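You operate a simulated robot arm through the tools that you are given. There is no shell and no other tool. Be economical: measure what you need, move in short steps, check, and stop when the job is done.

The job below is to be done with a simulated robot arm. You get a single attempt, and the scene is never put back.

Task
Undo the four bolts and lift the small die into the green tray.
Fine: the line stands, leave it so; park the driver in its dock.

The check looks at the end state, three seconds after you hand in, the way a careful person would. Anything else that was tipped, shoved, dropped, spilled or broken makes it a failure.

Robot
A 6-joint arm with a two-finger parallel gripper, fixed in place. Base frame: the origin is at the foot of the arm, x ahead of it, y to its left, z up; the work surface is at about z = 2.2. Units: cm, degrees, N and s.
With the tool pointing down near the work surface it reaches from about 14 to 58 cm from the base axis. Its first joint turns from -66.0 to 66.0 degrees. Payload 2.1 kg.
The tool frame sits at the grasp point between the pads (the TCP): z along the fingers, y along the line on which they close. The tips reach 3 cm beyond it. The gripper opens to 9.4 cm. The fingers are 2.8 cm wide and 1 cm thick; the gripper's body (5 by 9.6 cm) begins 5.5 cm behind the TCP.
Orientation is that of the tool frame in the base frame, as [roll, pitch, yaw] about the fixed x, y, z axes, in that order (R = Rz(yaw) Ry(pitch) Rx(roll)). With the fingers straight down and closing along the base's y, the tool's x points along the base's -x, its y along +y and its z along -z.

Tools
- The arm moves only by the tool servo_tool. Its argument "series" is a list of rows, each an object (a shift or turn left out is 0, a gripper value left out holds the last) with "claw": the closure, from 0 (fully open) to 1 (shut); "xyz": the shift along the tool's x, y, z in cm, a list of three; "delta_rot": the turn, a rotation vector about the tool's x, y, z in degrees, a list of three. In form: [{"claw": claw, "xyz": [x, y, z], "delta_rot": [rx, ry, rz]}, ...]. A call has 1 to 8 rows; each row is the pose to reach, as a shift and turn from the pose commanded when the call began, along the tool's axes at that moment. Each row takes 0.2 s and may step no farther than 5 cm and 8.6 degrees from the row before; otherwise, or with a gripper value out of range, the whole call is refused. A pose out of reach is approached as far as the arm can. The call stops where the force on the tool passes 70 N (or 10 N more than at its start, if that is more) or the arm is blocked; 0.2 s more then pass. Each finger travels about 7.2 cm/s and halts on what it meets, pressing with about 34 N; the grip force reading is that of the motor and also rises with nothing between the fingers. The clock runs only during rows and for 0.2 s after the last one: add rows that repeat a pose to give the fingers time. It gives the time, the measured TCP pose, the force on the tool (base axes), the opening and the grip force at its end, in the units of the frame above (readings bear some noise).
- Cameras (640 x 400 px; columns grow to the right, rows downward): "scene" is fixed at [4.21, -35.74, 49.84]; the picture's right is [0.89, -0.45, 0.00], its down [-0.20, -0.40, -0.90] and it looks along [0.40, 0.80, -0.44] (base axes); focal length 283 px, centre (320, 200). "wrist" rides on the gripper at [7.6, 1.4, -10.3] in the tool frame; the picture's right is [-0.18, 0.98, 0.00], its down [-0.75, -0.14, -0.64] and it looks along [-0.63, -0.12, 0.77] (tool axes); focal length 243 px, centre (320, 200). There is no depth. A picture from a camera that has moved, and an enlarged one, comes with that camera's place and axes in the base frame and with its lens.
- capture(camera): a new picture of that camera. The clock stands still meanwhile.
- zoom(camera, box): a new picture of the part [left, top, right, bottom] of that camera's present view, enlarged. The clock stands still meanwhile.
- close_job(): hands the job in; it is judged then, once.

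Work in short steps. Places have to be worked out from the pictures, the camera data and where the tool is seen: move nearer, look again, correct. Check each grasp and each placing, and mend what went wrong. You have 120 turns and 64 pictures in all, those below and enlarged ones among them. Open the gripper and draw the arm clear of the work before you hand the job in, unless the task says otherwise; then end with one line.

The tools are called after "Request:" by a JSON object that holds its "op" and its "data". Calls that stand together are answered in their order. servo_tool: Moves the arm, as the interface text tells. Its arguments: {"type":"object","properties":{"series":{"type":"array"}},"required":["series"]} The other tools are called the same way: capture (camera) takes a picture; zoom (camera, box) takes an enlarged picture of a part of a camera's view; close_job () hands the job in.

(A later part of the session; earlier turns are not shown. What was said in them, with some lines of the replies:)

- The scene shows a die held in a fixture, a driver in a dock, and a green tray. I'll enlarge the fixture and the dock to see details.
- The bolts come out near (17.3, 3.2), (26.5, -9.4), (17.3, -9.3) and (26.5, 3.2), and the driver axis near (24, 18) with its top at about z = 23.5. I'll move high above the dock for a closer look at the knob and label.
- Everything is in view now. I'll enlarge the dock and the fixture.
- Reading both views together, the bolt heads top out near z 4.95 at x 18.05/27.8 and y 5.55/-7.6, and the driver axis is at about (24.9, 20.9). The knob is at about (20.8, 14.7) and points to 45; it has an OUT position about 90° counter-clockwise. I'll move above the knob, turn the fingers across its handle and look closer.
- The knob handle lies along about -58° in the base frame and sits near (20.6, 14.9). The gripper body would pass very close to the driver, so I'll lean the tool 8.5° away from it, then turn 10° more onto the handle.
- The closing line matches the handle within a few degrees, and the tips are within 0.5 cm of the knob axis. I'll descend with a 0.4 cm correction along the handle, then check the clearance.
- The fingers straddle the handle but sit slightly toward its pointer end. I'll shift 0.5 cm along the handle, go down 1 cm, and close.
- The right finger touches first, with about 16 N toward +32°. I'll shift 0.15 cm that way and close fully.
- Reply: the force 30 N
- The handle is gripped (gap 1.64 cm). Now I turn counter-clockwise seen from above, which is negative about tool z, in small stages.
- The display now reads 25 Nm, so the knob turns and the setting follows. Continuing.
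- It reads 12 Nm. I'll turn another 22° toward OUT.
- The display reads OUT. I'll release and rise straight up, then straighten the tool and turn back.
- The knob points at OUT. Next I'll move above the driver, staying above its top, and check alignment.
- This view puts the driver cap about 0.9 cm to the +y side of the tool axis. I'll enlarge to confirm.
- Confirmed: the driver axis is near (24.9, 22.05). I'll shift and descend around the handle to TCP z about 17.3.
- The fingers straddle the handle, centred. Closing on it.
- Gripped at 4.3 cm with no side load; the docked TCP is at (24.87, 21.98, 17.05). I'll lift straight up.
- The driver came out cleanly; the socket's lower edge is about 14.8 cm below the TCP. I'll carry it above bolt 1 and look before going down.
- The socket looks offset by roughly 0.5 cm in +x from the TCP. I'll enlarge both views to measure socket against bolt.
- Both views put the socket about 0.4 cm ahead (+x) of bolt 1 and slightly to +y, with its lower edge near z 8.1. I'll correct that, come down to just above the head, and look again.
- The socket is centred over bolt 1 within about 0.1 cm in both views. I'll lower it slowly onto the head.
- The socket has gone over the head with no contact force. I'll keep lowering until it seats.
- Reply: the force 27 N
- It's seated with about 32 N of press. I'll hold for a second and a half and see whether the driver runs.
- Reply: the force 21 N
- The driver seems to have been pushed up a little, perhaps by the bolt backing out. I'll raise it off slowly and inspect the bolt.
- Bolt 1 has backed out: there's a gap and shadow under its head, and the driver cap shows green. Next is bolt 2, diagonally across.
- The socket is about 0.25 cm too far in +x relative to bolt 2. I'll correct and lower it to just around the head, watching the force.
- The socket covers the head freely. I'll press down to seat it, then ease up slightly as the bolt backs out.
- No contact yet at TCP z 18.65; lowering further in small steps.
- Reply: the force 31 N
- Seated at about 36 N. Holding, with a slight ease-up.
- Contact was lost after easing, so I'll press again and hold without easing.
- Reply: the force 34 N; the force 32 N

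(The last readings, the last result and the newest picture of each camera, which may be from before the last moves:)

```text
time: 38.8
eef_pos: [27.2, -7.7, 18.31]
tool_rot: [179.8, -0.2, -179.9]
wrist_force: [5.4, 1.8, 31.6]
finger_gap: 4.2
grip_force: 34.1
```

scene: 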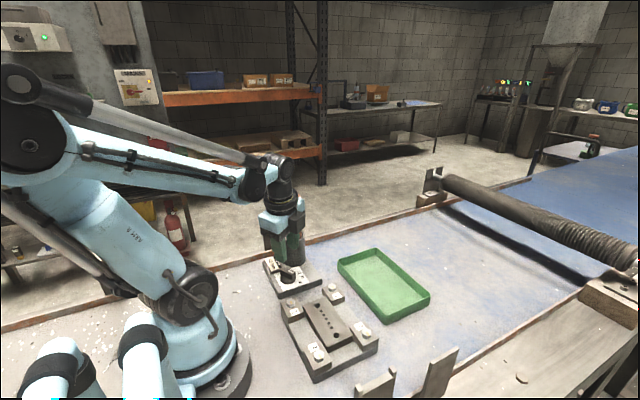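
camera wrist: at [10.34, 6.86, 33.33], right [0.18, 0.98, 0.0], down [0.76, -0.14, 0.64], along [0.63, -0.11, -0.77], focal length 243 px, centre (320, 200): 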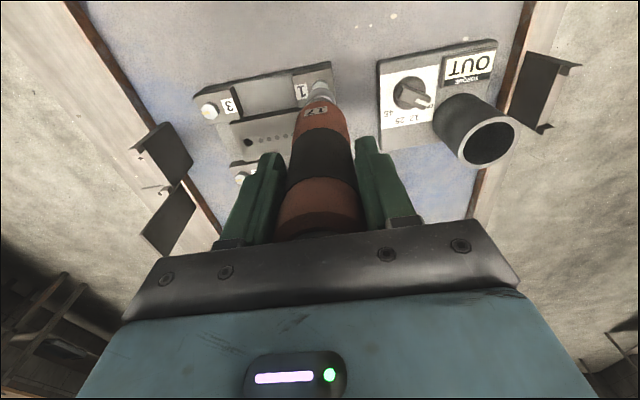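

Steady force now. I'll lift off and inspect bolt 2.

Request:
{"op": "servo_tool", "data": {"series": [{"xyz": [0, 0, -0.4]}, {"xyz": [0, 0, -1]}, {"xyz": [0, 0, -2]}, {"xyz": [0, 0, -4]}, {"xyz": [0, 0, -5.5]}, {"xyz": [0, 0, -5.5]}]}}

Request:
{"op": "zoom", "data": {"camera": "scene", "box": [330, 250, 410, 350]}}

Request:
{"op": "zoom", "data": {"camera": "wrist", "box": [190, 30, 450, 240]}}

```text
time: 40.2
eef_pos: [27.25, -7.7, 23.85]
tool_rot: [179.8, -0.2, -179.9]
wrist_force: [-0.2, -0.6, -5.3]
finger_gap: 4.19
grip_force: 33.9
```

```text
4.00 times, centred on (370, 300) of scene
camera zoom: at [4.21, -35.74, 49.84], right [0.89, -0.45, 0.0], down [-0.2, -0.4, -0.9], along [0.4, 0.8, -0.44], focal length 1131 px, centre (120, -200)
```

zoom: 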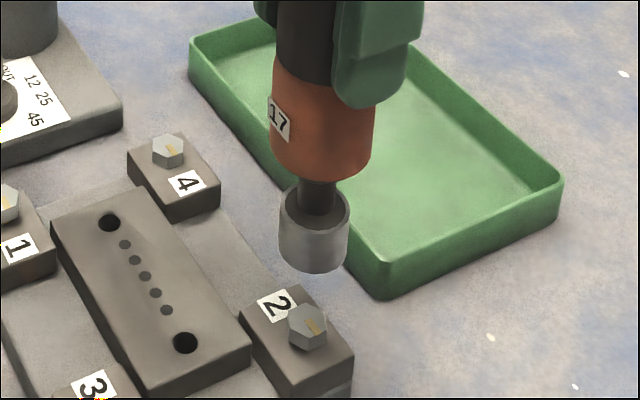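

```text
1.90 times, centred on (320, 135) of wrist
camera zoom: at [19.64, -6.29, 34.15], right [0.18, 0.98, 0.0], down [0.76, -0.14, 0.64], along [0.63, -0.11, -0.77], focal length 462 px, centre (320, 324)
```

zoom: 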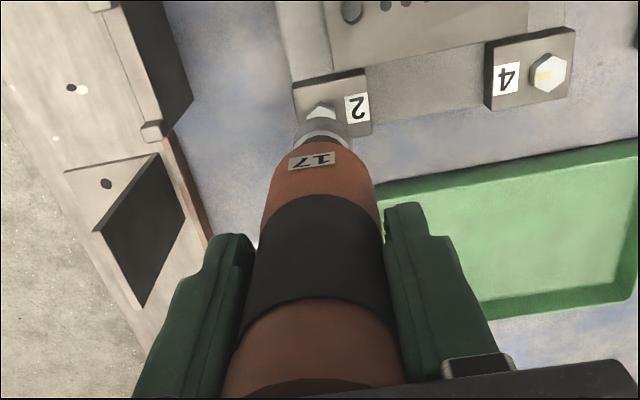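

Measurements hint that bolt 2 has risen about 0.4 cm after all. I'll enlarge to confirm.

Request:
{"op": "zoom", "data": {"camera": "scene", "box": [310, 275, 390, 365]}}

```text
4.44 times, centred on (350, 320) of scene
camera zoom: at [4.21, -35.74, 49.84], right [0.89, -0.45, 0.0], down [-0.2, -0.4, -0.9], along [0.4, 0.8, -0.44], focal length 1257 px, centre (187, -333)
```

zoom: 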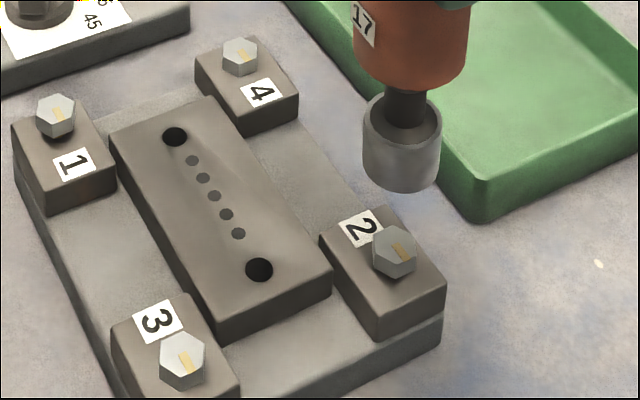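

Request:
{"op": "zoom", "data": {"camera": "scene", "box": [335, 315, 385, 350]}}

```text
11.43 times, centred on (360, 332) of scene
camera zoom: at [4.21, -35.74, 49.84], right [0.89, -0.45, 0.0], down [-0.2, -0.4, -0.9], along [0.4, 0.8, -0.44], focal length 3232 px, centre (-137, -1314)
```

zoom: 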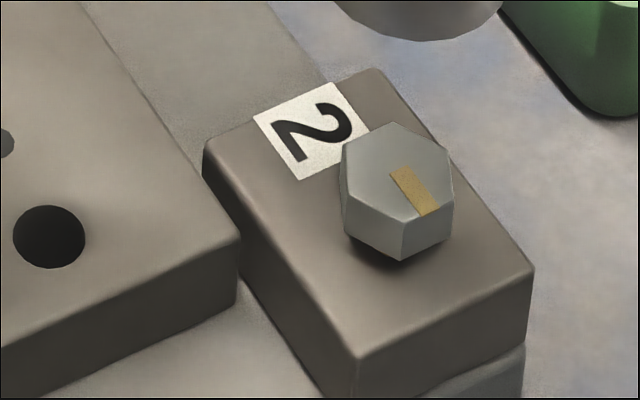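

Bolt 2 is clearly raised, with shadow and gap under the head. The driver has slid up about 1.2 cm in the grip, so the socket edge is now about 13.7 below the TCP. On to bolt 3.

Request:
{"op": "servo_tool", "data": {"series": [{"xyz": [3.3, 0, 0]}, {"xyz": [6.6, 0, 0]}, {"xyz": [9.7, 0, 0]}, {"xyz": [9.7, 0, 1.5]}, {"xyz": [9.7, 0, 3]}, {"xyz": [9.7, 0, 3]}]}}

Request:
{"op": "zoom", "data": {"camera": "scene", "box": [280, 300, 360, 390]}}

Request:
{"op": "zoom", "data": {"camera": "wrist", "box": [250, 40, 390, 140]}}

```text
time: 41.6
eef_pos: [17.62, -7.52, 20.76]
tool_rot: [179.8, -0.2, -179.9]
wrist_force: [-0.5, 0.2, -6.3]
finger_gap: 4.18
grip_force: 34.4
```

```text
4.44 times, centred on (320, 345) of scene
camera zoom: at [4.21, -35.74, 49.84], right [0.89, -0.45, 0.0], down [-0.2, -0.4, -0.9], along [0.4, 0.8, -0.44], focal length 1257 px, centre (320, -444)
```

zoom: 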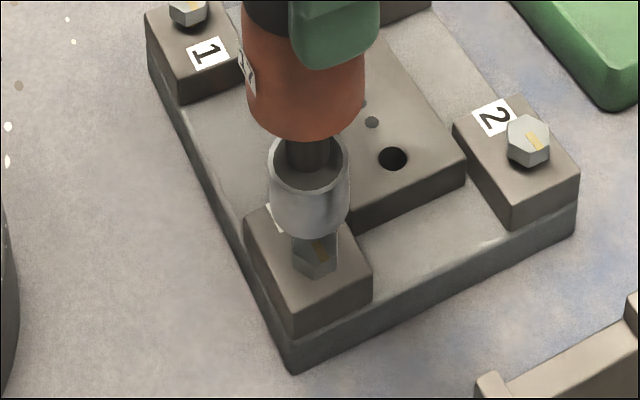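

```text
4.00 times, centred on (320, 90) of wrist
camera zoom: at [9.86, -6.16, 31.06], right [0.18, 0.98, 0.0], down [0.76, -0.14, 0.64], along [0.63, -0.11, -0.77], focal length 970 px, centre (320, 640)
```

zoom: 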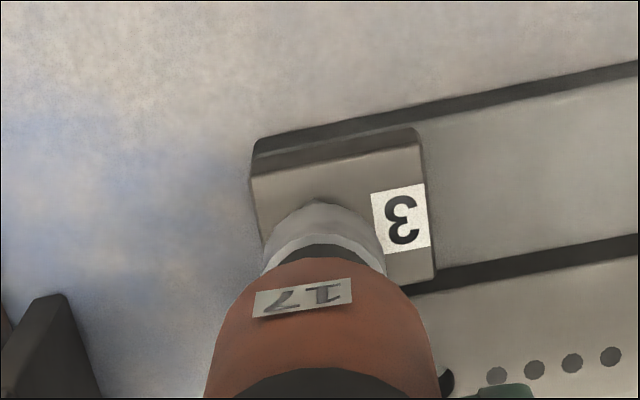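

The socket is about 0.1 cm off in -x and 0.12 cm in +y relative to bolt 3. I'll correct and lower it around the head.

Request:
{"op": "servo_tool", "data": {"series": [{"xyz": [-0.1, -0.12, 0]}, {"xyz": [-0.1, -0.12, 1.0]}, {"xyz": [-0.1, -0.12, 1.8]}, {"xyz": [-0.1, -0.12, 2.3]}, {"xyz": [-0.1, -0.12, 2.5]}, {"xyz": [-0.1, -0.12, 2.5]}]}}

Request:
{"op": "servo_tool", "data": {"series": [{"xyz": [0, 0, 0.15]}, {"xyz": [0, 0, 0.3]}, {"xyz": [0, 0, 0.3]}]}}

```text
time: 43.0
eef_pos: [17.52, -7.85, 18.19]
tool_rot: [179.8, -0.1, -179.9]
wrist_force: [-0.1, -0.3, -5.3]
finger_gap: 4.16
grip_force: 34.1
```

```text
time: 43.8
eef_pos: [17.55, -7.78, 18.03]
tool_rot: [179.8, -0.2, -179.9]
wrist_force: [0.1, 0.5, -5.5]
finger_gap: 4.14
grip_force: 33.9
```

Still free; I'll continue down gently.

Request:
{"op": "servo_tool", "data": {"series": [{"xyz": [0, 0, 0.12]}, {"xyz": [0, 0, 0.25]}, {"xyz": [0, 0, 0.25]}]}}

```text
time: 44.6
eef_pos: [17.57, -7.76, 17.82]
tool_rot: [179.7, -0.2, -179.9]
wrist_force: [-1.7, 0.6, 20.9]
finger_gap: 4.14
grip_force: 34.0
```

Contact at about 26 N. I'll press slightly more and hold.

Request:
{"op": "servo_tool", "data": {"series": [{"xyz": [0, 0, 0.08]}, {"xyz": [0, 0, 0.08]}, {"xyz": [0, 0, 0.08]}, {"xyz": [0, 0, 0.08]}, {"xyz": [0, 0, 0.08]}, {"xyz": [0, 0, 0.08]}]}}

Request:
{"op": "zoom", "data": {"camera": "wrist", "box": [190, 30, 450, 240]}}

```text
time: 45.1
eef_pos: [17.81, -7.87, 18.08]
tool_rot: [179.6, -0.3, -179.9]
wrist_force: [-1.1, 0.6, 32.0]
finger_gap: 4.16
grip_force: 33.9
stopped in row 2: the force on the tool passed its limit (the readings are from after the stop); the commanded pose is now the measured one
```

```text
1.90 times, centred on (320, 135) of wrist
camera zoom: at [10.07, -6.55, 28.47], right [0.18, 0.98, 0.01], down [0.76, -0.14, 0.64], along [0.63, -0.11, -0.77], focal length 462 px, centre (320, 324)
```

zoom: 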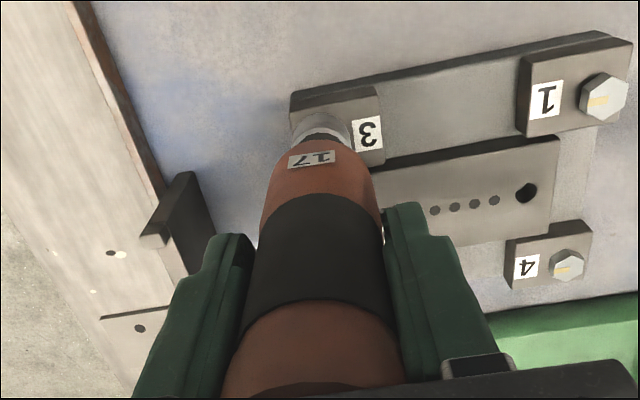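

The bolt pushed the driver up with a force spike, as expected once the driver can't slide any further. I'll hold briefly at this height, then lift off and inspect.

Request:
{"op": "servo_tool", "data": {"series": [{}, {}, {"xyz": [0, 0, -0.1]}, {"xyz": [0, 0, -0.2]}, {"xyz": [0, 0, -0.2]}]}}

Request:
{"op": "servo_tool", "data": {"series": [{"xyz": [0, 0, -0.6]}, {"xyz": [0, 0, -2]}, {"xyz": [0, 0, -4]}, {"xyz": [0, 0, -6]}, {"xyz": [0, 0, -6]}]}}

Request:
{"op": "zoom", "data": {"camera": "scene", "box": [285, 275, 365, 375]}}

```text
time: 45.6
eef_pos: [17.83, -7.91, 18.27]
tool_rot: [179.6, -0.2, -179.9]
wrist_force: [0.6, 1.9, 12.3]
finger_gap: 4.18
grip_force: 34.1
stopped in row 2: the force on the tool passed its limit (the readings are from after the stop); the commanded pose is now the measured one
```

```text
time: 46.8
eef_pos: [17.76, -8.0, 24.31]
tool_rot: [179.6, -0.3, -179.9]
wrist_force: [-0.2, -0.4, -4.9]
finger_gap: 4.17
grip_force: 33.9
```

```text
4.00 times, centred on (325, 325) of scene
camera zoom: at [4.21, -35.74, 49.84], right [0.89, -0.45, 0.0], down [-0.2, -0.4, -0.9], along [0.4, 0.8, -0.44], focal length 1131 px, centre (300, -300)
```

zoom: 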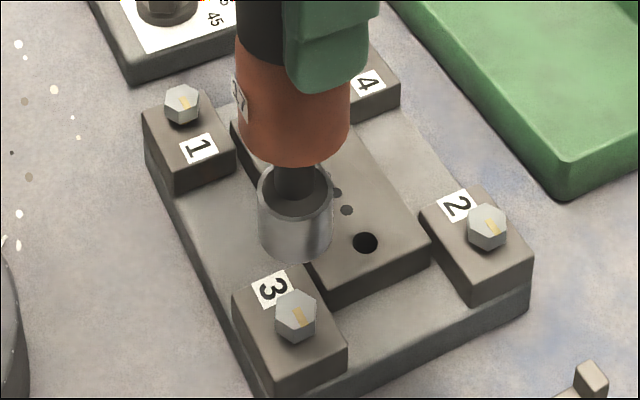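

Request:
{"op": "zoom", "data": {"camera": "scene", "box": [295, 335, 345, 370]}}

```text
11.43 times, centred on (320, 352) of scene
camera zoom: at [4.21, -35.74, 49.84], right [0.89, -0.45, 0.0], down [-0.2, -0.4, -0.9], along [0.4, 0.8, -0.44], focal length 3232 px, centre (320, -1543)
```

zoom: 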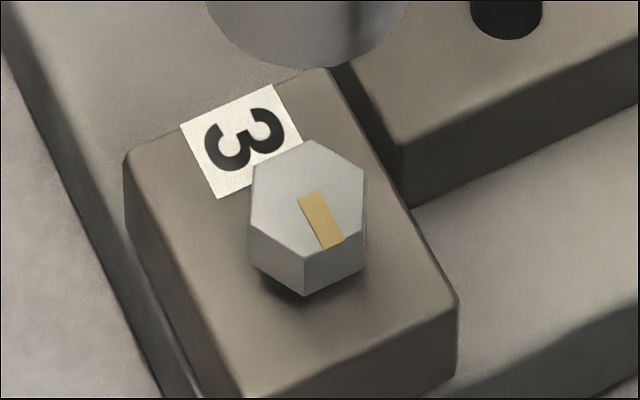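

Bolt 3 is out too. Now bolt 4.

Request:
{"op": "servo_tool", "data": {"series": [{"xyz": [-2.4, 3.4, 0]}, {"xyz": [-4.8, 6.8, 0]}, {"xyz": [-7.2, 10.2, 0]}, {"xyz": [-9.45, 13.4, 0]}, {"xyz": [-9.45, 13.4, 2]}, {"xyz": [-9.45, 13.4, 3.4]}, {"xyz": [-9.45, 13.4, 3.4]}]}}

Request:
{"op": "zoom", "data": {"camera": "scene", "box": [295, 225, 375, 315]}}

Request:
{"op": "zoom", "data": {"camera": "wrist", "box": [250, 40, 390, 140]}}

```text
time: 48.4
eef_pos: [27.3, 5.5, 20.88]
tool_rot: [179.5, -0.3, -179.9]
wrist_force: [0.2, -0.5, -5.8]
finger_gap: 4.16
grip_force: 34.1
```

```text
4.44 times, centred on (335, 270) of scene
camera zoom: at [4.21, -35.74, 49.84], right [0.89, -0.45, 0.0], down [-0.2, -0.4, -0.9], along [0.4, 0.8, -0.44], focal length 1257 px, centre (253, -111)
```

zoom: 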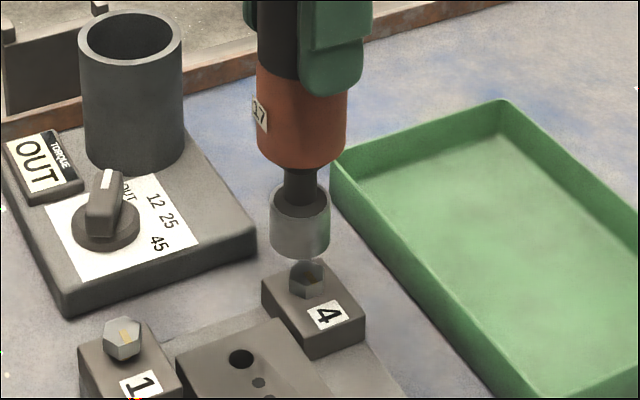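

```text
4.00 times, centred on (320, 90) of wrist
camera zoom: at [19.62, 6.84, 31.19], right [0.18, 0.98, 0.01], down [0.76, -0.14, 0.64], along [0.63, -0.11, -0.77], focal length 970 px, centre (320, 640)
```

zoom: 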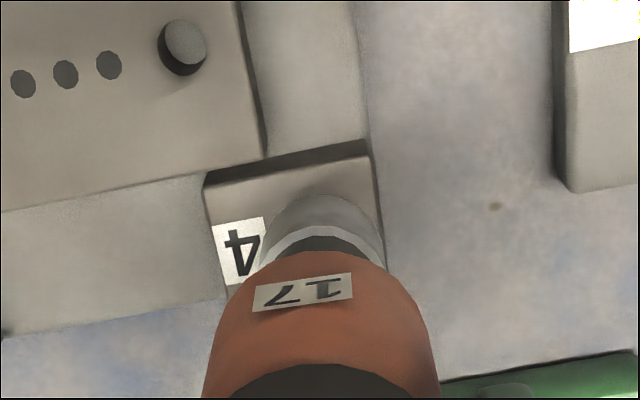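

The socket is about 0.35 cm short in x for bolt 4. I'll correct, lower around the head, and check.

Request:
{"op": "servo_tool", "data": {"series": [{"xyz": [-0.35, -0.05, 0]}, {"xyz": [-0.35, -0.05, 1.0]}, {"xyz": [-0.35, -0.05, 1.6]}, {"xyz": [-0.35, -0.05, 2.1]}, {"xyz": [-0.35, -0.05, 2.5]}, {"xyz": [-0.35, -0.05, 2.5]}]}}

Request:
{"op": "zoom", "data": {"camera": "scene", "box": [305, 250, 365, 310]}}

```text
time: 49.8
eef_pos: [27.39, 5.41, 18.33]
tool_rot: [179.7, -0.3, -179.9]
wrist_force: [0.1, -0.3, -5.5]
finger_gap: 4.14
grip_force: 34.2
```

```text
6.67 times, centred on (335, 280) of scene
camera zoom: at [4.21, -35.74, 49.84], right [0.89, -0.45, 0.0], down [-0.2, -0.4, -0.9], along [0.4, 0.8, -0.44], focal length 1885 px, centre (220, -333)
```

zoom: 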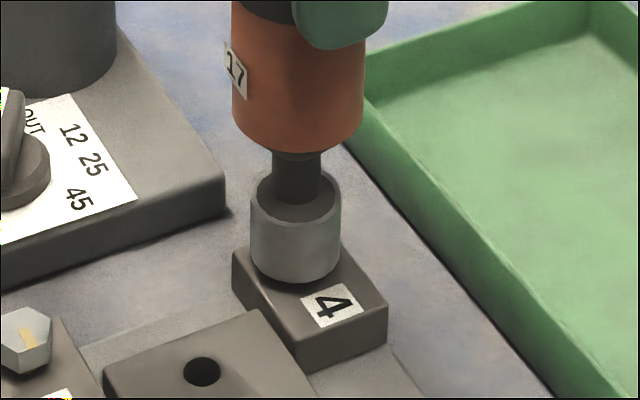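

It sits over the head, about 0.15 cm to the left. I'll nudge it and press down to seat.

Request:
{"op": "servo_tool", "data": {"series": [{"xyz": [-0.12, -0.04, 0]}, {"xyz": [-0.12, -0.04, 0.2]}, {"xyz": [-0.12, -0.04, 0.4]}, {"xyz": [-0.12, -0.04, 0.4]}]}}

```text
time: 50.8
eef_pos: [27.59, 5.38, 17.92]
tool_rot: [179.7, -0.3, -179.9]
wrist_force: [0.1, 0.7, -5.1]
finger_gap: 4.14
grip_force: 34.1
```

Request:
{"op": "servo_tool", "data": {"series": [{"xyz": [0, 0, 0.1]}, {"xyz": [0, 0, 0.2]}, {"xyz": [0, 0, 0.2]}]}}

```text
time: 51.6
eef_pos: [27.74, 5.5, 17.97]
tool_rot: [179.8, -0.3, -179.8]
wrist_force: [-0.3, -3.4, 64.8]
finger_gap: 4.15
grip_force: 33.5
```

Force is up at 65 N, so the bolt is backing out now. I'll ease up with it.

Request:
{"op": "servo_tool", "data": {"series": [{"xyz": [0, 0, -0.15]}, {"xyz": [0, 0, -0.25]}, {"xyz": [0, 0, -0.3]}, {"xyz": [0, 0, -0.35]}, {"xyz": [0, 0, -0.35]}]}}

Request:
{"op": "servo_tool", "data": {"series": [{"xyz": [0, 0, -0.6]}, {"xyz": [0, 0, -2]}, {"xyz": [0, 0, -5]}, {"xyz": [0, 0, -8]}, {"xyz": [0, 0, -11]}, {"xyz": [0, 0, -11]}]}}

Request:
{"op": "zoom", "data": {"camera": "scene", "box": [300, 265, 360, 310]}}

```text
time: 52.8
eef_pos: [27.79, 5.4, 18.23]
tool_rot: [179.7, -0.2, -180.0]
wrist_force: [5.4, -8.6, 53.3]
finger_gap: 4.19
grip_force: 33.8
```

```text
time: 54.2
eef_pos: [27.64, 5.28, 29.08]
tool_rot: [179.6, -0.3, -179.9]
wrist_force: [0.7, -0.2, -5.2]
finger_gap: 4.13
grip_force: 33.6
```

```text
8.89 times, centred on (330, 288) of scene
camera zoom: at [4.21, -35.74, 49.84], right [0.89, -0.45, 0.0], down [-0.2, -0.4, -0.9], along [0.4, 0.8, -0.44], focal length 2514 px, centre (231, -578)
```

zoom: 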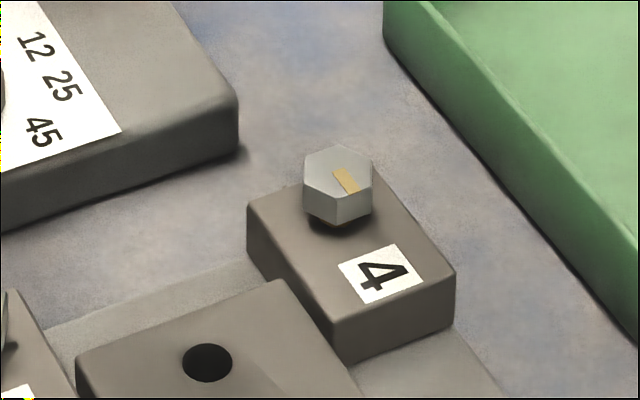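

All four bolts are raised. Now I'll take the driver back over its dock, staying high.

Request:
{"op": "servo_tool", "data": {"series": [{"xyz": [0.65, 4.2, 0]}, {"xyz": [1.3, 8.4, 0]}, {"xyz": [1.95, 12.6, 0]}, {"xyz": [2.6, 16.65, 0]}, {"xyz": [2.6, 16.65, 2]}, {"xyz": [2.6, 16.65, 2]}]}}

Request:
{"op": "zoom", "data": {"camera": "scene", "box": [255, 170, 335, 270]}}

Request:
{"op": "zoom", "data": {"camera": "wrist", "box": [250, 30, 390, 150]}}

```text
time: 55.6
eef_pos: [25.16, 22.06, 27.32]
tool_rot: [179.7, -0.3, -179.9]
wrist_force: [0.0, 0.4, -6.1]
finger_gap: 4.16
grip_force: 33.4
```

```text
4.00 times, centred on (295, 220) of scene
camera zoom: at [4.21, -35.74, 49.85], right [0.89, -0.45, 0.0], down [-0.2, -0.4, -0.9], along [0.4, 0.8, -0.44], focal length 1131 px, centre (420, 120)
```

zoom: 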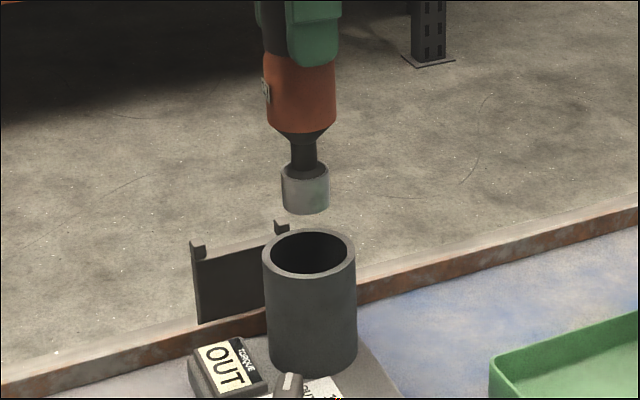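

```text
3.33 times, centred on (320, 90) of wrist
camera zoom: at [17.48, 23.32, 37.63], right [0.18, 0.98, 0.01], down [0.76, -0.14, 0.64], along [0.63, -0.11, -0.77], focal length 809 px, centre (320, 567)
```

zoom: 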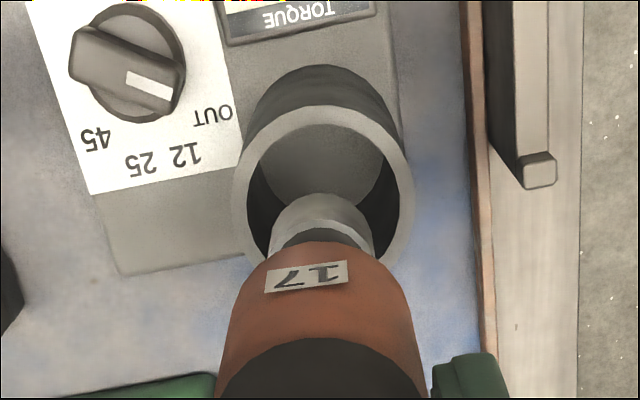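

In both views the socket lines up with the tube to within about 0.1–0.2 cm. I'll lower it in and watch the side forces.

Request:
{"op": "servo_tool", "data": {"series": [{"xyz": [0.05, 0, 1.5]}, {"xyz": [0.05, 0, 3]}, {"xyz": [0.05, 0, 4.5]}, {"xyz": [0.05, 0, 6]}, {"xyz": [0.05, 0, 7]}, {"xyz": [0.05, 0, 7]}]}}

Request:
{"op": "zoom", "data": {"camera": "wrist", "box": [250, 30, 390, 150]}}

```text
time: 57.0
eef_pos: [25.04, 22.1, 20.23]
tool_rot: [179.6, -0.4, -180.0]
wrist_force: [0.2, -0.1, -6.2]
finger_gap: 4.13
grip_force: 33.5
```

```text
3.33 times, centred on (320, 90) of wrist
camera zoom: at [17.33, 23.41, 30.58], right [0.18, 0.98, 0.01], down [0.76, -0.14, 0.64], along [0.63, -0.11, -0.77], focal length 809 px, centre (320, 567)
```

zoom: 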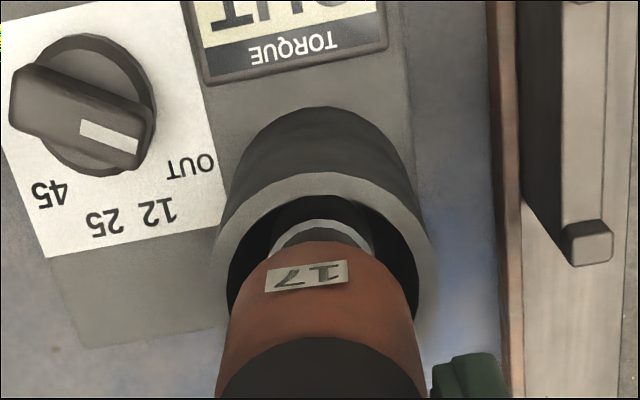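

It's inside the tube without touching, about 0.08 cm low in y. I'll nudge and continue down.

Request:
{"op": "servo_tool", "data": {"series": [{"xyz": [0.03, 0.07, 0.8]}, {"xyz": [0.03, 0.07, 1.6]}, {"xyz": [0.03, 0.07, 2.4]}, {"xyz": [0.03, 0.07, 3.2]}, {"xyz": [0.03, 0.07, 3.8]}, {"xyz": [0.03, 0.07, 3.8]}]}}

```text
time: 58.4
eef_pos: [24.96, 22.23, 16.39]
tool_rot: [179.6, -0.3, -180.0]
wrist_force: [0.6, 0.0, -5.8]
finger_gap: 4.16
grip_force: 34.2
```

No contact yet; the expected seat is around TCP z 15.7. Continuing gently.

Request:
{"op": "servo_tool", "data": {"series": [{"xyz": [0, 0, 0.2]}, {"xyz": [0, 0, 0.4]}, {"xyz": [0, 0, 0.6]}, {"xyz": [0, 0, 0.6]}]}}

```text
time: 59.4
eef_pos: [24.87, 22.19, 15.74]
tool_rot: [179.7, -0.3, -179.9]
wrist_force: [0.5, -0.2, 11.2]
finger_gap: 4.15
grip_force: 33.7
```

Seated at z 15.74, matching the expectation. Releasing slowly, then rising straight up.

Request:
{"op": "servo_tool", "data": {"series": [{"xyz": [0, 0, -0.06], "claw": 0.5}, {"xyz": [0, 0, -0.06], "claw": 0.4}, {"xyz": [0, 0, -0.06], "claw": 0.25}, {"xyz": [0, 0, -0.06], "claw": 0.15}, {"xyz": [0, 0, -0.06], "claw": 0.15}]}}

Request:
{"op": "servo_tool", "data": {"series": [{"xyz": [0, 0, -2]}, {"xyz": [0, 0, -5]}, {"xyz": [0, 0, -9]}, {"xyz": [0, 0, -13]}, {"xyz": [0, 0, -15]}, {"xyz": [0, 0, -15]}]}}

Request:
{"op": "capture", "data": {"camera": "scene"}}

```text
time: 60.6
eef_pos: [24.97, 22.14, 15.82]
tool_rot: [179.6, -0.4, -179.9]
wrist_force: [-0.4, -0.6, 0.1]
finger_gap: 7.97
grip_force: 0.1
```

```text
time: 62.0
eef_pos: [24.99, 22.05, 30.77]
tool_rot: [179.7, -0.3, -179.9]
wrist_force: [-0.5, 0.3, -0.1]
finger_gap: 8.01
grip_force: 0.1
```

```text
6 pictures are left
```

scene: 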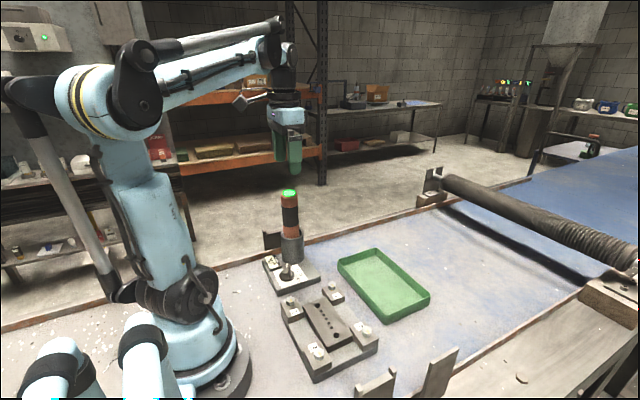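

The driver is standing in its dock with a green cap. The die centre works out to about (22.95, -1.0), about 4.8 × 10.8 cm with its long side along y. I'll turn the gripper 90° so it closes along x, and go above the die.

Request:
{"op": "servo_tool", "data": {"series": [{"xyz": [0.2, -2.9, 0], "delta_rot": [0, 0, 8.5], "claw": 0.0}, {"xyz": [0.5, -5.8, 0], "delta_rot": [0, 0, 17]}, {"xyz": [0.8, -8.7, 0], "delta_rot": [0, 0, 25.5]}, {"xyz": [1.1, -11.6, 0], "delta_rot": [0, 0, 34]}, {"xyz": [1.4, -14.5, 0], "delta_rot": [0, 0, 42.5]}, {"xyz": [1.7, -17.4, 0], "delta_rot": [0, 0, 51]}, {"xyz": [2.0, -20.3, 0], "delta_rot": [0, 0, 59.5]}, {"xyz": [2.05, -23.1, 0], "delta_rot": [0, 0, 68]}]}}

Request:
{"op": "servo_tool", "data": {"series": [{"xyz": [0, 0, 3], "delta_rot": [0, 0, 8]}, {"xyz": [0, 0, 6], "delta_rot": [0, 0, 16]}, {"xyz": [0, 0, 9], "delta_rot": [0, 0, 22.1]}, {"xyz": [0, 0, 11], "delta_rot": [0, 0, 22.1]}, {"xyz": [0, 0, 11], "delta_rot": [0, 0, 22.1]}]}}

Request:
{"op": "capture", "data": {"camera": "wrist"}}

```text
time: 63.8
eef_pos: [23.09, -1.16, 30.83]
tool_rot: [-179.8, -0.4, 111.9]
wrist_force: [-0.1, -0.1, 0.0]
finger_gap: 9.42
grip_force: 0.1
```

```text
time: 65.0
eef_pos: [22.9, -0.9, 19.72]
tool_rot: [-179.7, -0.4, 90.1]
wrist_force: [-0.3, -0.6, -0.7]
finger_gap: 9.42
grip_force: 0.0
```

```text
5 pictures are left
camera wrist: at [24.38, 6.58, 30.13], right [0.98, -0.18, -0.01], down [-0.14, -0.76, 0.64], along [-0.12, -0.63, -0.77], focal length 243 px, centre (320, 200)
```

wrist: 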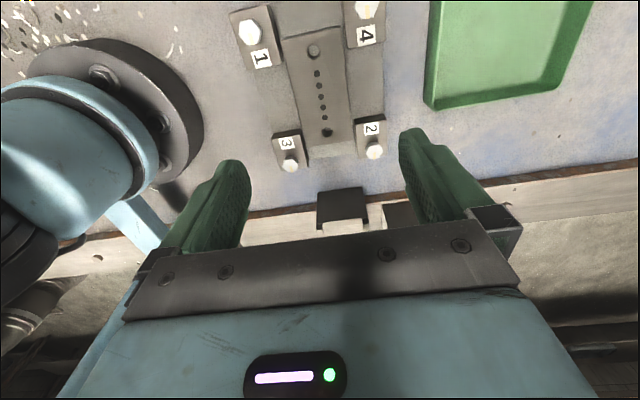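

The die lies centred between the fingers, with its mid-point at about (22.94, -1.1) and its top near z 4. The corner clamps are well clear of the fingers in y. Descending.

Request:
{"op": "servo_tool", "data": {"series": [{"xyz": [0.1, 0, 4]}, {"xyz": [0, 0, 8]}, {"xyz": [0, 0, 11]}, {"xyz": [0, 0, 12.3]}, {"xyz": [0, 0, 12.3]}]}}

Request:
{"op": "servo_tool", "data": {"series": [{"xyz": [0, 0, 0.4]}, {"xyz": [0, 0, 0.8]}, {"xyz": [0, 0, 1.0]}, {"xyz": [0, 0, 1.0]}]}}

```text
time: 66.2
eef_pos: [22.74, -0.9, 7.39]
tool_rot: [-179.7, -0.4, 89.9]
wrist_force: [0.2, 0.4, 0.4]
finger_gap: 9.41
grip_force: 0.1
```

```text
time: 67.2
eef_pos: [22.91, -0.78, 6.4]
tool_rot: [-179.6, -0.4, 90.0]
wrist_force: [-0.1, -0.3, -0.7]
finger_gap: 9.41
grip_force: 0.0
```

Tips are now at about z 3.4 with no contact. One enlarged look to judge their height against the die and plate.

Request:
{"op": "zoom", "data": {"camera": "scene", "box": [280, 275, 380, 385]}}

```text
3.64 times, centred on (330, 330) of scene
camera zoom: at [4.21, -35.74, 49.84], right [0.89, -0.45, 0.0], down [-0.2, -0.4, -0.9], along [0.4, 0.8, -0.44], focal length 1028 px, centre (284, -273)
```

zoom: 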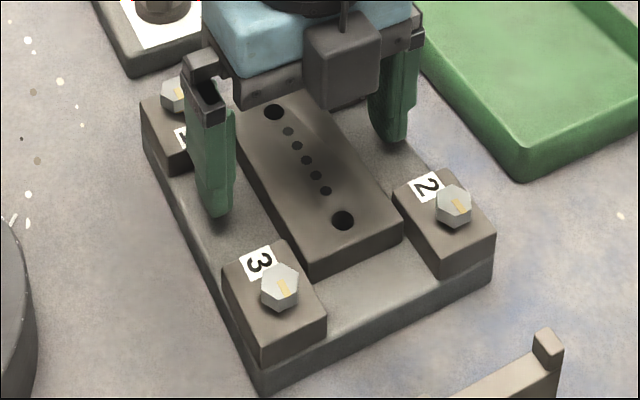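

The tips look a little above the plate. I'll go down another 0.4 cm, centre in y, then close on the die.

Request:
{"op": "servo_tool", "data": {"series": [{"xyz": [-0.22, 0, 0.2]}, {"xyz": [-0.22, 0, 0.4]}, {"xyz": [-0.22, 0, 0.4]}]}}

Request:
{"op": "servo_tool", "data": {"series": [{"claw": 0.25}, {"claw": 0.4}, {"claw": 0.5}, {"claw": 0.6}, {"claw": 0.6}]}}

```text
time: 68.0
eef_pos: [22.87, -0.95, 6.11]
tool_rot: [-179.7, -0.4, 89.9]
wrist_force: [0.2, -0.1, 1.6]
finger_gap: 9.41
grip_force: 0.0
```

```text
time: 69.2
eef_pos: [23.0, -0.99, 6.08]
tool_rot: [-179.6, -0.5, 89.9]
wrist_force: [2.8, 1.0, 1.7]
finger_gap: 5.57
grip_force: 34.1
```

The die is gripped at 5.57 cm with little side force. Full grip, then lift gently straight up off its pins.

Request:
{"op": "servo_tool", "data": {"series": [{"claw": 1}, {"claw": 1}, {"claw": 1, "xyz": [0, 0, -0.3]}, {"xyz": [0, 0, -0.6]}, {"xyz": [0, 0, -1.0]}, {"xyz": [0, 0, -1.5]}, {"xyz": [0, 0, -2.0]}, {"xyz": [0, 0, -2.0]}]}}

```text
time: 71.0
eef_pos: [23.03, -1.07, 8.04]
tool_rot: [-179.7, -0.4, 90.0]
wrist_force: [0.1, -0.3, -0.1]
finger_gap: 0.0
grip_force: 32.8
```

The fingers closed on nothing, so the die slipped out. I need a look.

Request:
{"op": "zoom", "data": {"camera": "scene", "box": [280, 275, 380, 385]}}

```text
3.64 times, centred on (330, 330) of scene
camera zoom: at [4.21, -35.74, 49.84], right [0.89, -0.45, 0.0], down [-0.2, -0.4, -0.9], along [0.4, 0.8, -0.44], focal length 1028 px, centre (284, -273)
```

zoom: 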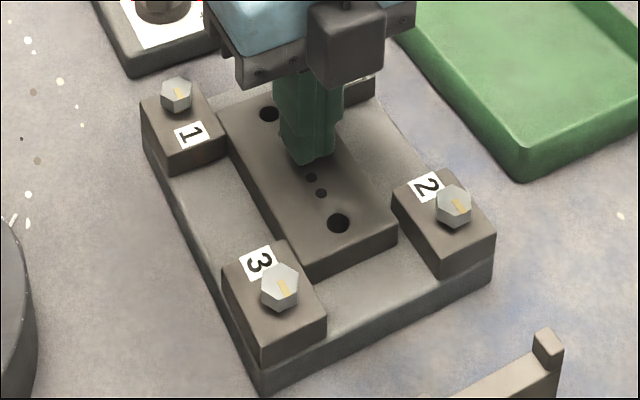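

The die is still flat in place, only nudged about 0.2 cm; the grip was too shallow. I'll open, go down in small increments until the tips just feel the plate, and grip deeper.

Request:
{"op": "servo_tool", "data": {"series": [{"claw": 0.5}, {"claw": 0.1}, {"claw": 0.1}, {"claw": 0.1}, {"xyz": [0, 0, 1.0]}, {"xyz": [0, 0, 2.0]}, {"xyz": [0, 0, 2.1]}, {"xyz": [0, 0, 2.1]}]}}

Request:
{"op": "servo_tool", "data": {"series": [{"xyz": [0, 0, 0.1]}, {"xyz": [0, 0, 0.2]}, {"xyz": [0, 0, 0.2]}]}}

```text
time: 72.8
eef_pos: [22.93, -1.08, 5.77]
tool_rot: [-179.7, -0.5, 90.0]
wrist_force: [-0.1, 0.0, 0.4]
finger_gap: 8.5
grip_force: 0.1
```

```text
time: 73.6
eef_pos: [22.94, -1.15, 5.74]
tool_rot: [-179.7, -0.4, 90.0]
wrist_force: [-0.1, 0.3, 0.5]
finger_gap: 8.45
grip_force: 0.0
```

Tips at about z 2.8 and still free; stepping lower.

Request:
{"op": "servo_tool", "data": {"series": [{"xyz": [0, 0, 0.1]}, {"xyz": [0, 0, 0.2]}, {"xyz": [0, 0, 0.2]}]}}

Request:
{"op": "servo_tool", "data": {"series": [{"xyz": [0, 0, 0.1]}, {"xyz": [0, 0, 0.15]}, {"xyz": [0, 0, 0.15]}]}}

```text
time: 74.4
eef_pos: [22.87, -1.08, 5.61]
tool_rot: [-179.7, -0.4, 90.0]
wrist_force: [0.0, -0.1, -0.2]
finger_gap: 8.48
grip_force: 0.0
```

```text
time: 75.2
eef_pos: [22.86, -0.99, 5.36]
tool_rot: [-179.7, -0.4, 90.0]
wrist_force: [0.7, 0.6, 0.2]
finger_gap: 8.45
grip_force: 0.1
```

Request:
{"op": "servo_tool", "data": {"series": [{"xyz": [0, 0, 0.1]}, {"xyz": [0, 0, 0.2]}, {"xyz": [0, 0, 0.2]}]}}

```text
time: 76.0
eef_pos: [22.89, -1.07, 5.26]
tool_rot: [-179.7, -0.4, 90.0]
wrist_force: [0.9, -0.2, 0.5]
finger_gap: 8.47
grip_force: 0.2
```

About 0.85 cm deeper than before and still free. Closing here.

Request:
{"op": "servo_tool", "data": {"series": [{"claw": 0.25}, {"claw": 0.35}, {"claw": 0.45}, {"claw": 0.6}, {"claw": 0.8}, {"claw": 1}, {"claw": 1}, {"claw": 1}]}}

```text
time: 77.8
eef_pos: [22.85, -0.99, 5.28]
tool_rot: [-179.6, -0.4, 90.0]
wrist_force: [-0.1, 0.0, 0.0]
finger_gap: 5.56
grip_force: 34.3
```

Firm at 5.56 cm with full grip and no side force. Lifting slowly.

Request:
{"op": "servo_tool", "data": {"series": [{"xyz": [0, 0, -0.15]}, {"xyz": [0, 0, -0.3]}, {"xyz": [0, 0, -0.5]}, {"xyz": [0, 0, -0.7]}, {"xyz": [0, 0, -0.7]}]}}

```text
time: 79.0
eef_pos: [23.01, -1.1, 6.02]
tool_rot: [-179.7, -0.5, 90.0]
wrist_force: [0.3, 0.6, -5.3]
finger_gap: 5.6
grip_force: 33.9
```

It's carrying about 5 N, so the die is held. Continuing up.

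Request:
{"op": "servo_tool", "data": {"series": [{"xyz": [0, 0, -1]}, {"xyz": [0, 0, -2.5]}, {"xyz": [0, 0, -4.5]}, {"xyz": [0, 0, -6.5]}, {"xyz": [0, 0, -8]}, {"xyz": [0, 0, -8]}]}}

Request:
{"op": "capture", "data": {"camera": "wrist"}}

```text
time: 80.4
eef_pos: [23.03, -1.28, 13.9]
tool_rot: [-179.7, -0.4, 90.0]
wrist_force: [0.0, 0.1, -5.9]
finger_gap: 5.58
grip_force: 34.4
```

```text
2 pictures are left
camera wrist: at [24.36, 6.37, 24.2], right [0.98, -0.18, -0.01], down [-0.14, -0.76, 0.64], along [-0.12, -0.63, -0.77], focal length 243 px, centre (320, 200)
```

wrist: 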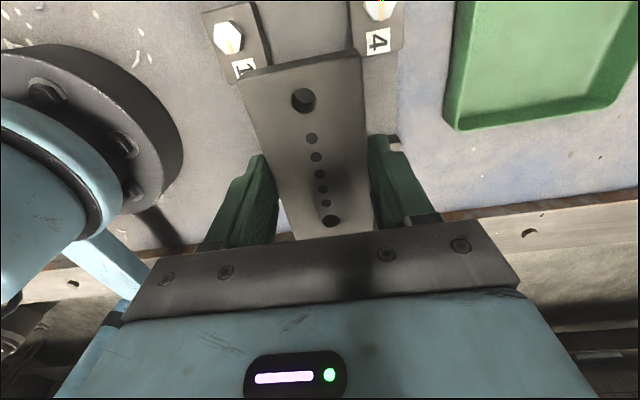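

The die is held cleanly. The tray spans x of about 34–46 and y of about -4.8–13.6, so I'll carry the die over its centre at about (40, 4.1).

Request:
{"op": "servo_tool", "data": {"series": [{"xyz": [1.3, 4.25, 0]}, {"xyz": [2.6, 8.5, 0]}, {"xyz": [3.9, 12.75, 0]}, {"xyz": [5.2, 17, 0]}, {"xyz": [5.2, 17, 0]}]}}

Request:
{"op": "capture", "data": {"camera": "scene"}}

```text
time: 81.6
eef_pos: [40.04, 4.07, 13.98]
tool_rot: [-179.7, -0.4, 89.9]
wrist_force: [-0.1, -0.7, -5.2]
finger_gap: 5.57
grip_force: 33.5
```

```text
1 pictures are left
```

scene: 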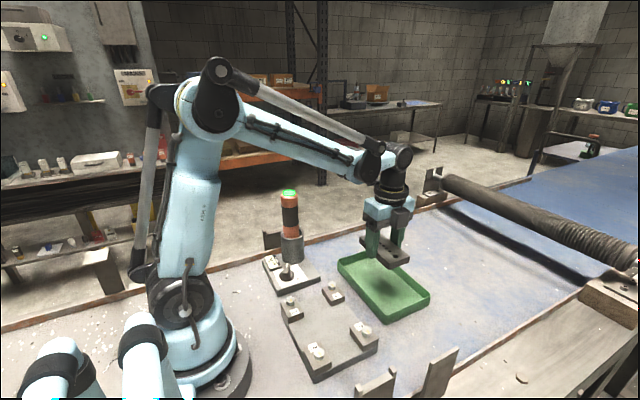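

The die is over the tray. Lowering, then small steps until the bottom touches.

Request:
{"op": "servo_tool", "data": {"series": [{"xyz": [0, 0, 2]}, {"xyz": [0, 0, 4]}, {"xyz": [0, 0, 6]}, {"xyz": [0, 0, 7.3]}, {"xyz": [0, 0, 7.7]}, {"xyz": [0, 0, 7.7]}]}}

Request:
{"op": "servo_tool", "data": {"series": [{"xyz": [0, 0, 0.15]}, {"xyz": [0, 0, 0.3]}, {"xyz": [0, 0, 0.3]}]}}

```text
time: 83.0
eef_pos: [39.79, 4.23, 6.17]
tool_rot: [-179.6, -0.3, 90.0]
wrist_force: [-0.3, -0.1, -6.0]
finger_gap: 5.58
grip_force: 33.8
```

```text
time: 83.8
eef_pos: [39.89, 4.09, 5.84]
tool_rot: [-179.7, -0.4, 90.0]
wrist_force: [-0.5, -0.1, -6.1]
finger_gap: 5.57
grip_force: 34.1
```

Still free; continuing down in small steps.

Request:
{"op": "servo_tool", "data": {"series": [{"xyz": [0, 0, 0.15]}, {"xyz": [0, 0, 0.3]}, {"xyz": [0, 0, 0.3]}]}}

Request:
{"op": "servo_tool", "data": {"series": [{"xyz": [0, 0, 0.1]}, {"xyz": [0, 0, 0.2]}, {"xyz": [0, 0, 0.2]}]}}

```text
time: 84.6
eef_pos: [39.84, 4.11, 5.63]
tool_rot: [-179.7, -0.4, 90.1]
wrist_force: [1.0, 0.8, -5.8]
finger_gap: 5.54
grip_force: 34.1
```

```text
time: 85.4
eef_pos: [40.0, 4.16, 5.33]
tool_rot: [-179.7, -0.4, 90.0]
wrist_force: [0.8, 0.3, -5.2]
finger_gap: 5.55
grip_force: 34.2
```

Request:
{"op": "servo_tool", "data": {"series": [{"xyz": [0, 0, 0.1]}, {"xyz": [0, 0, 0.2]}, {"xyz": [0, 0, 0.2]}]}}

Request:
{"op": "servo_tool", "data": {"series": [{"xyz": [0, 0, 0.1]}, {"xyz": [0, 0, 0.2]}, {"xyz": [0, 0, 0.2]}]}}

```text
time: 86.2
eef_pos: [39.81, 4.25, 5.23]
tool_rot: [-179.7, -0.4, 90.0]
wrist_force: [-0.6, -0.3, -5.8]
finger_gap: 5.58
grip_force: 33.7
```

```text
time: 87.0
eef_pos: [39.93, 4.16, 4.94]
tool_rot: [-179.9, -0.4, 90.0]
wrist_force: [0.3, -0.7, -5.8]
finger_gap: 5.57
grip_force: 33.9
```

Request:
{"op": "servo_tool", "data": {"series": [{"xyz": [0, 0, 0.1]}, {"xyz": [0, 0, 0.2]}, {"xyz": [0, 0, 0.25]}, {"xyz": [0, 0, 0.25]}]}}

```text
time: 88.0
eef_pos: [39.82, 4.17, 4.7]
tool_rot: [-179.6, -0.4, 90.0]
wrist_force: [0.2, -0.1, -6.3]
finger_gap: 5.58
grip_force: 34.3
```

Request:
{"op": "servo_tool", "data": {"series": [{"xyz": [0, 0, 0.1]}, {"xyz": [0, 0, 0.2]}, {"xyz": [0, 0, 0.25]}, {"xyz": [0, 0, 0.25]}]}}

```text
time: 89.0
eef_pos: [39.96, 4.17, 4.39]
tool_rot: [-179.8, -0.5, 90.0]
wrist_force: [0.6, -0.1, -6.1]
finger_gap: 5.57
grip_force: 33.5
```

Request:
{"op": "servo_tool", "data": {"series": [{"xyz": [0, 0, 0.1]}, {"xyz": [0, 0, 0.2]}, {"xyz": [0, 0, 0.25]}, {"xyz": [0, 0, 0.25]}]}}

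```text
time: 90.0
eef_pos: [39.87, 3.99, 4.2]
tool_rot: [-179.8, -0.5, 89.9]
wrist_force: [-0.6, 1.1, -5.8]
finger_gap: 5.59
grip_force: 33.9
```

Request:
{"op": "servo_tool", "data": {"series": [{"xyz": [0, 0, 0.1]}, {"xyz": [0, 0, 0.2]}, {"xyz": [0, 0, 0.25]}, {"xyz": [0, 0, 0.25]}]}}

```text
time: 91.0
eef_pos: [39.84, 4.2, 3.96]
tool_rot: [-179.7, -0.4, 90.0]
wrist_force: [0.7, 0.3, -5.9]
finger_gap: 5.58
grip_force: 34.1
```

Request:
{"op": "servo_tool", "data": {"series": [{"xyz": [0, 0, 0.1]}, {"xyz": [0, 0, 0.2]}, {"xyz": [0, 0, 0.25]}, {"xyz": [0, 0, 0.25]}]}}

```text
time: 92.0
eef_pos: [39.71, 4.16, 3.72]
tool_rot: [-179.7, -0.4, 90.1]
wrist_force: [-0.1, 0.0, -6.3]
finger_gap: 5.59
grip_force: 34.4
```

Request:
{"op": "servo_tool", "data": {"series": [{"xyz": [0, 0, 0.1]}, {"xyz": [0, 0, 0.2]}, {"xyz": [0, 0, 0.25]}, {"xyz": [0, 0, 0.25]}]}}

```text
time: 93.0
eef_pos: [39.87, 4.11, 3.41]
tool_rot: [-179.7, -0.4, 90.0]
wrist_force: [-0.1, -0.5, -6.7]
finger_gap: 5.55
grip_force: 34.0
```

Request:
{"op": "servo_tool", "data": {"series": [{"xyz": [0, 0, 0.1]}, {"xyz": [0, 0, 0.2]}, {"xyz": [0, 0, 0.2]}]}}

```text
time: 94.0
eef_pos: [39.86, 4.25, 3.36]
tool_rot: [-179.7, -0.4, 90.0]
wrist_force: [-1.6, 0.7, 17.2]
finger_gap: 5.58
grip_force: 34.1
stopped in row 3: the force on the tool passed its limit (the readings are from after the stop); the commanded pose is now the measured one
```

Contact: the die is on the tray floor. I'll ease off and open only as far as needed so the fingers stay clear of the tray walls, then rise.

Request:
{"op": "servo_tool", "data": {"series": [{"xyz": [0, 0, -0.05], "claw": 0.4}, {"xyz": [0, 0, -0.05], "claw": 0.32}, {"xyz": [0, 0, -0.05], "claw": 0.26}, {"xyz": [0, 0, -0.05], "claw": 0.26}]}}

Request:
{"op": "servo_tool", "data": {"series": [{"xyz": [0, 0, -1]}, {"xyz": [0, 0, -3]}, {"xyz": [0, 0, -7]}, {"xyz": [0, 0, -11]}, {"xyz": [0, 0, -15]}, {"xyz": [0, 0, -19]}, {"xyz": [0, 0, -22]}, {"xyz": [0, 0, -22]}]}}

Request:
{"op": "servo_tool", "data": {"series": [{"xyz": [0, -3, -2], "claw": 0}, {"xyz": [0, -6, -4]}, {"xyz": [0, -9, -6]}, {"xyz": [0, -9, -6]}]}}

Request:
{"op": "capture", "data": {"camera": "scene"}}

```text
time: 95.0
eef_pos: [39.91, 4.11, 3.32]
tool_rot: [-179.8, -0.4, 90.0]
wrist_force: [-5.3, 0.8, 17.3]
finger_gap: 6.67
grip_force: 0.0
```

```text
time: 96.8
eef_pos: [39.89, 3.95, 25.42]
tool_rot: [-179.7, -0.5, 90.0]
wrist_force: [0.5, 0.0, -0.2]
finger_gap: 6.94
grip_force: 0.0
```

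```text
time: 97.8
eef_pos: [30.98, 4.11, 31.67]
tool_rot: [-179.7, -0.3, 90.0]
wrist_force: [0.0, 0.7, 0.4]
finger_gap: 9.4
grip_force: 0.0
```

```text
0 pictures are left
```

scene: 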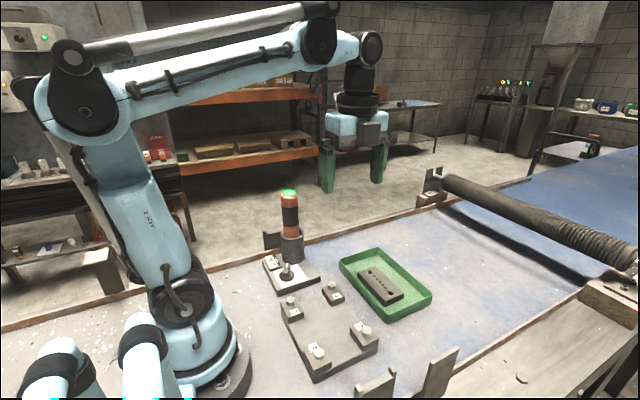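

The last picture shows the die lying flat in the green tray, the driver standing in its dock, the four bolts backed out, the gripper open and the arm clear. Handing in.

Request:
{"op": "close_job", "data": {}}

```text
The job is handed in.
```

All four bolts are undone, the die lies in the green tray, the driver is back in its dock, and I left the line standing. The dock's torque knob is still on OUT (it started at 45 Nm), the tray may have shifted very slightly when the die was set down, and one earlier grip slipped, nudging the die about 0.2 cm in its fixture.
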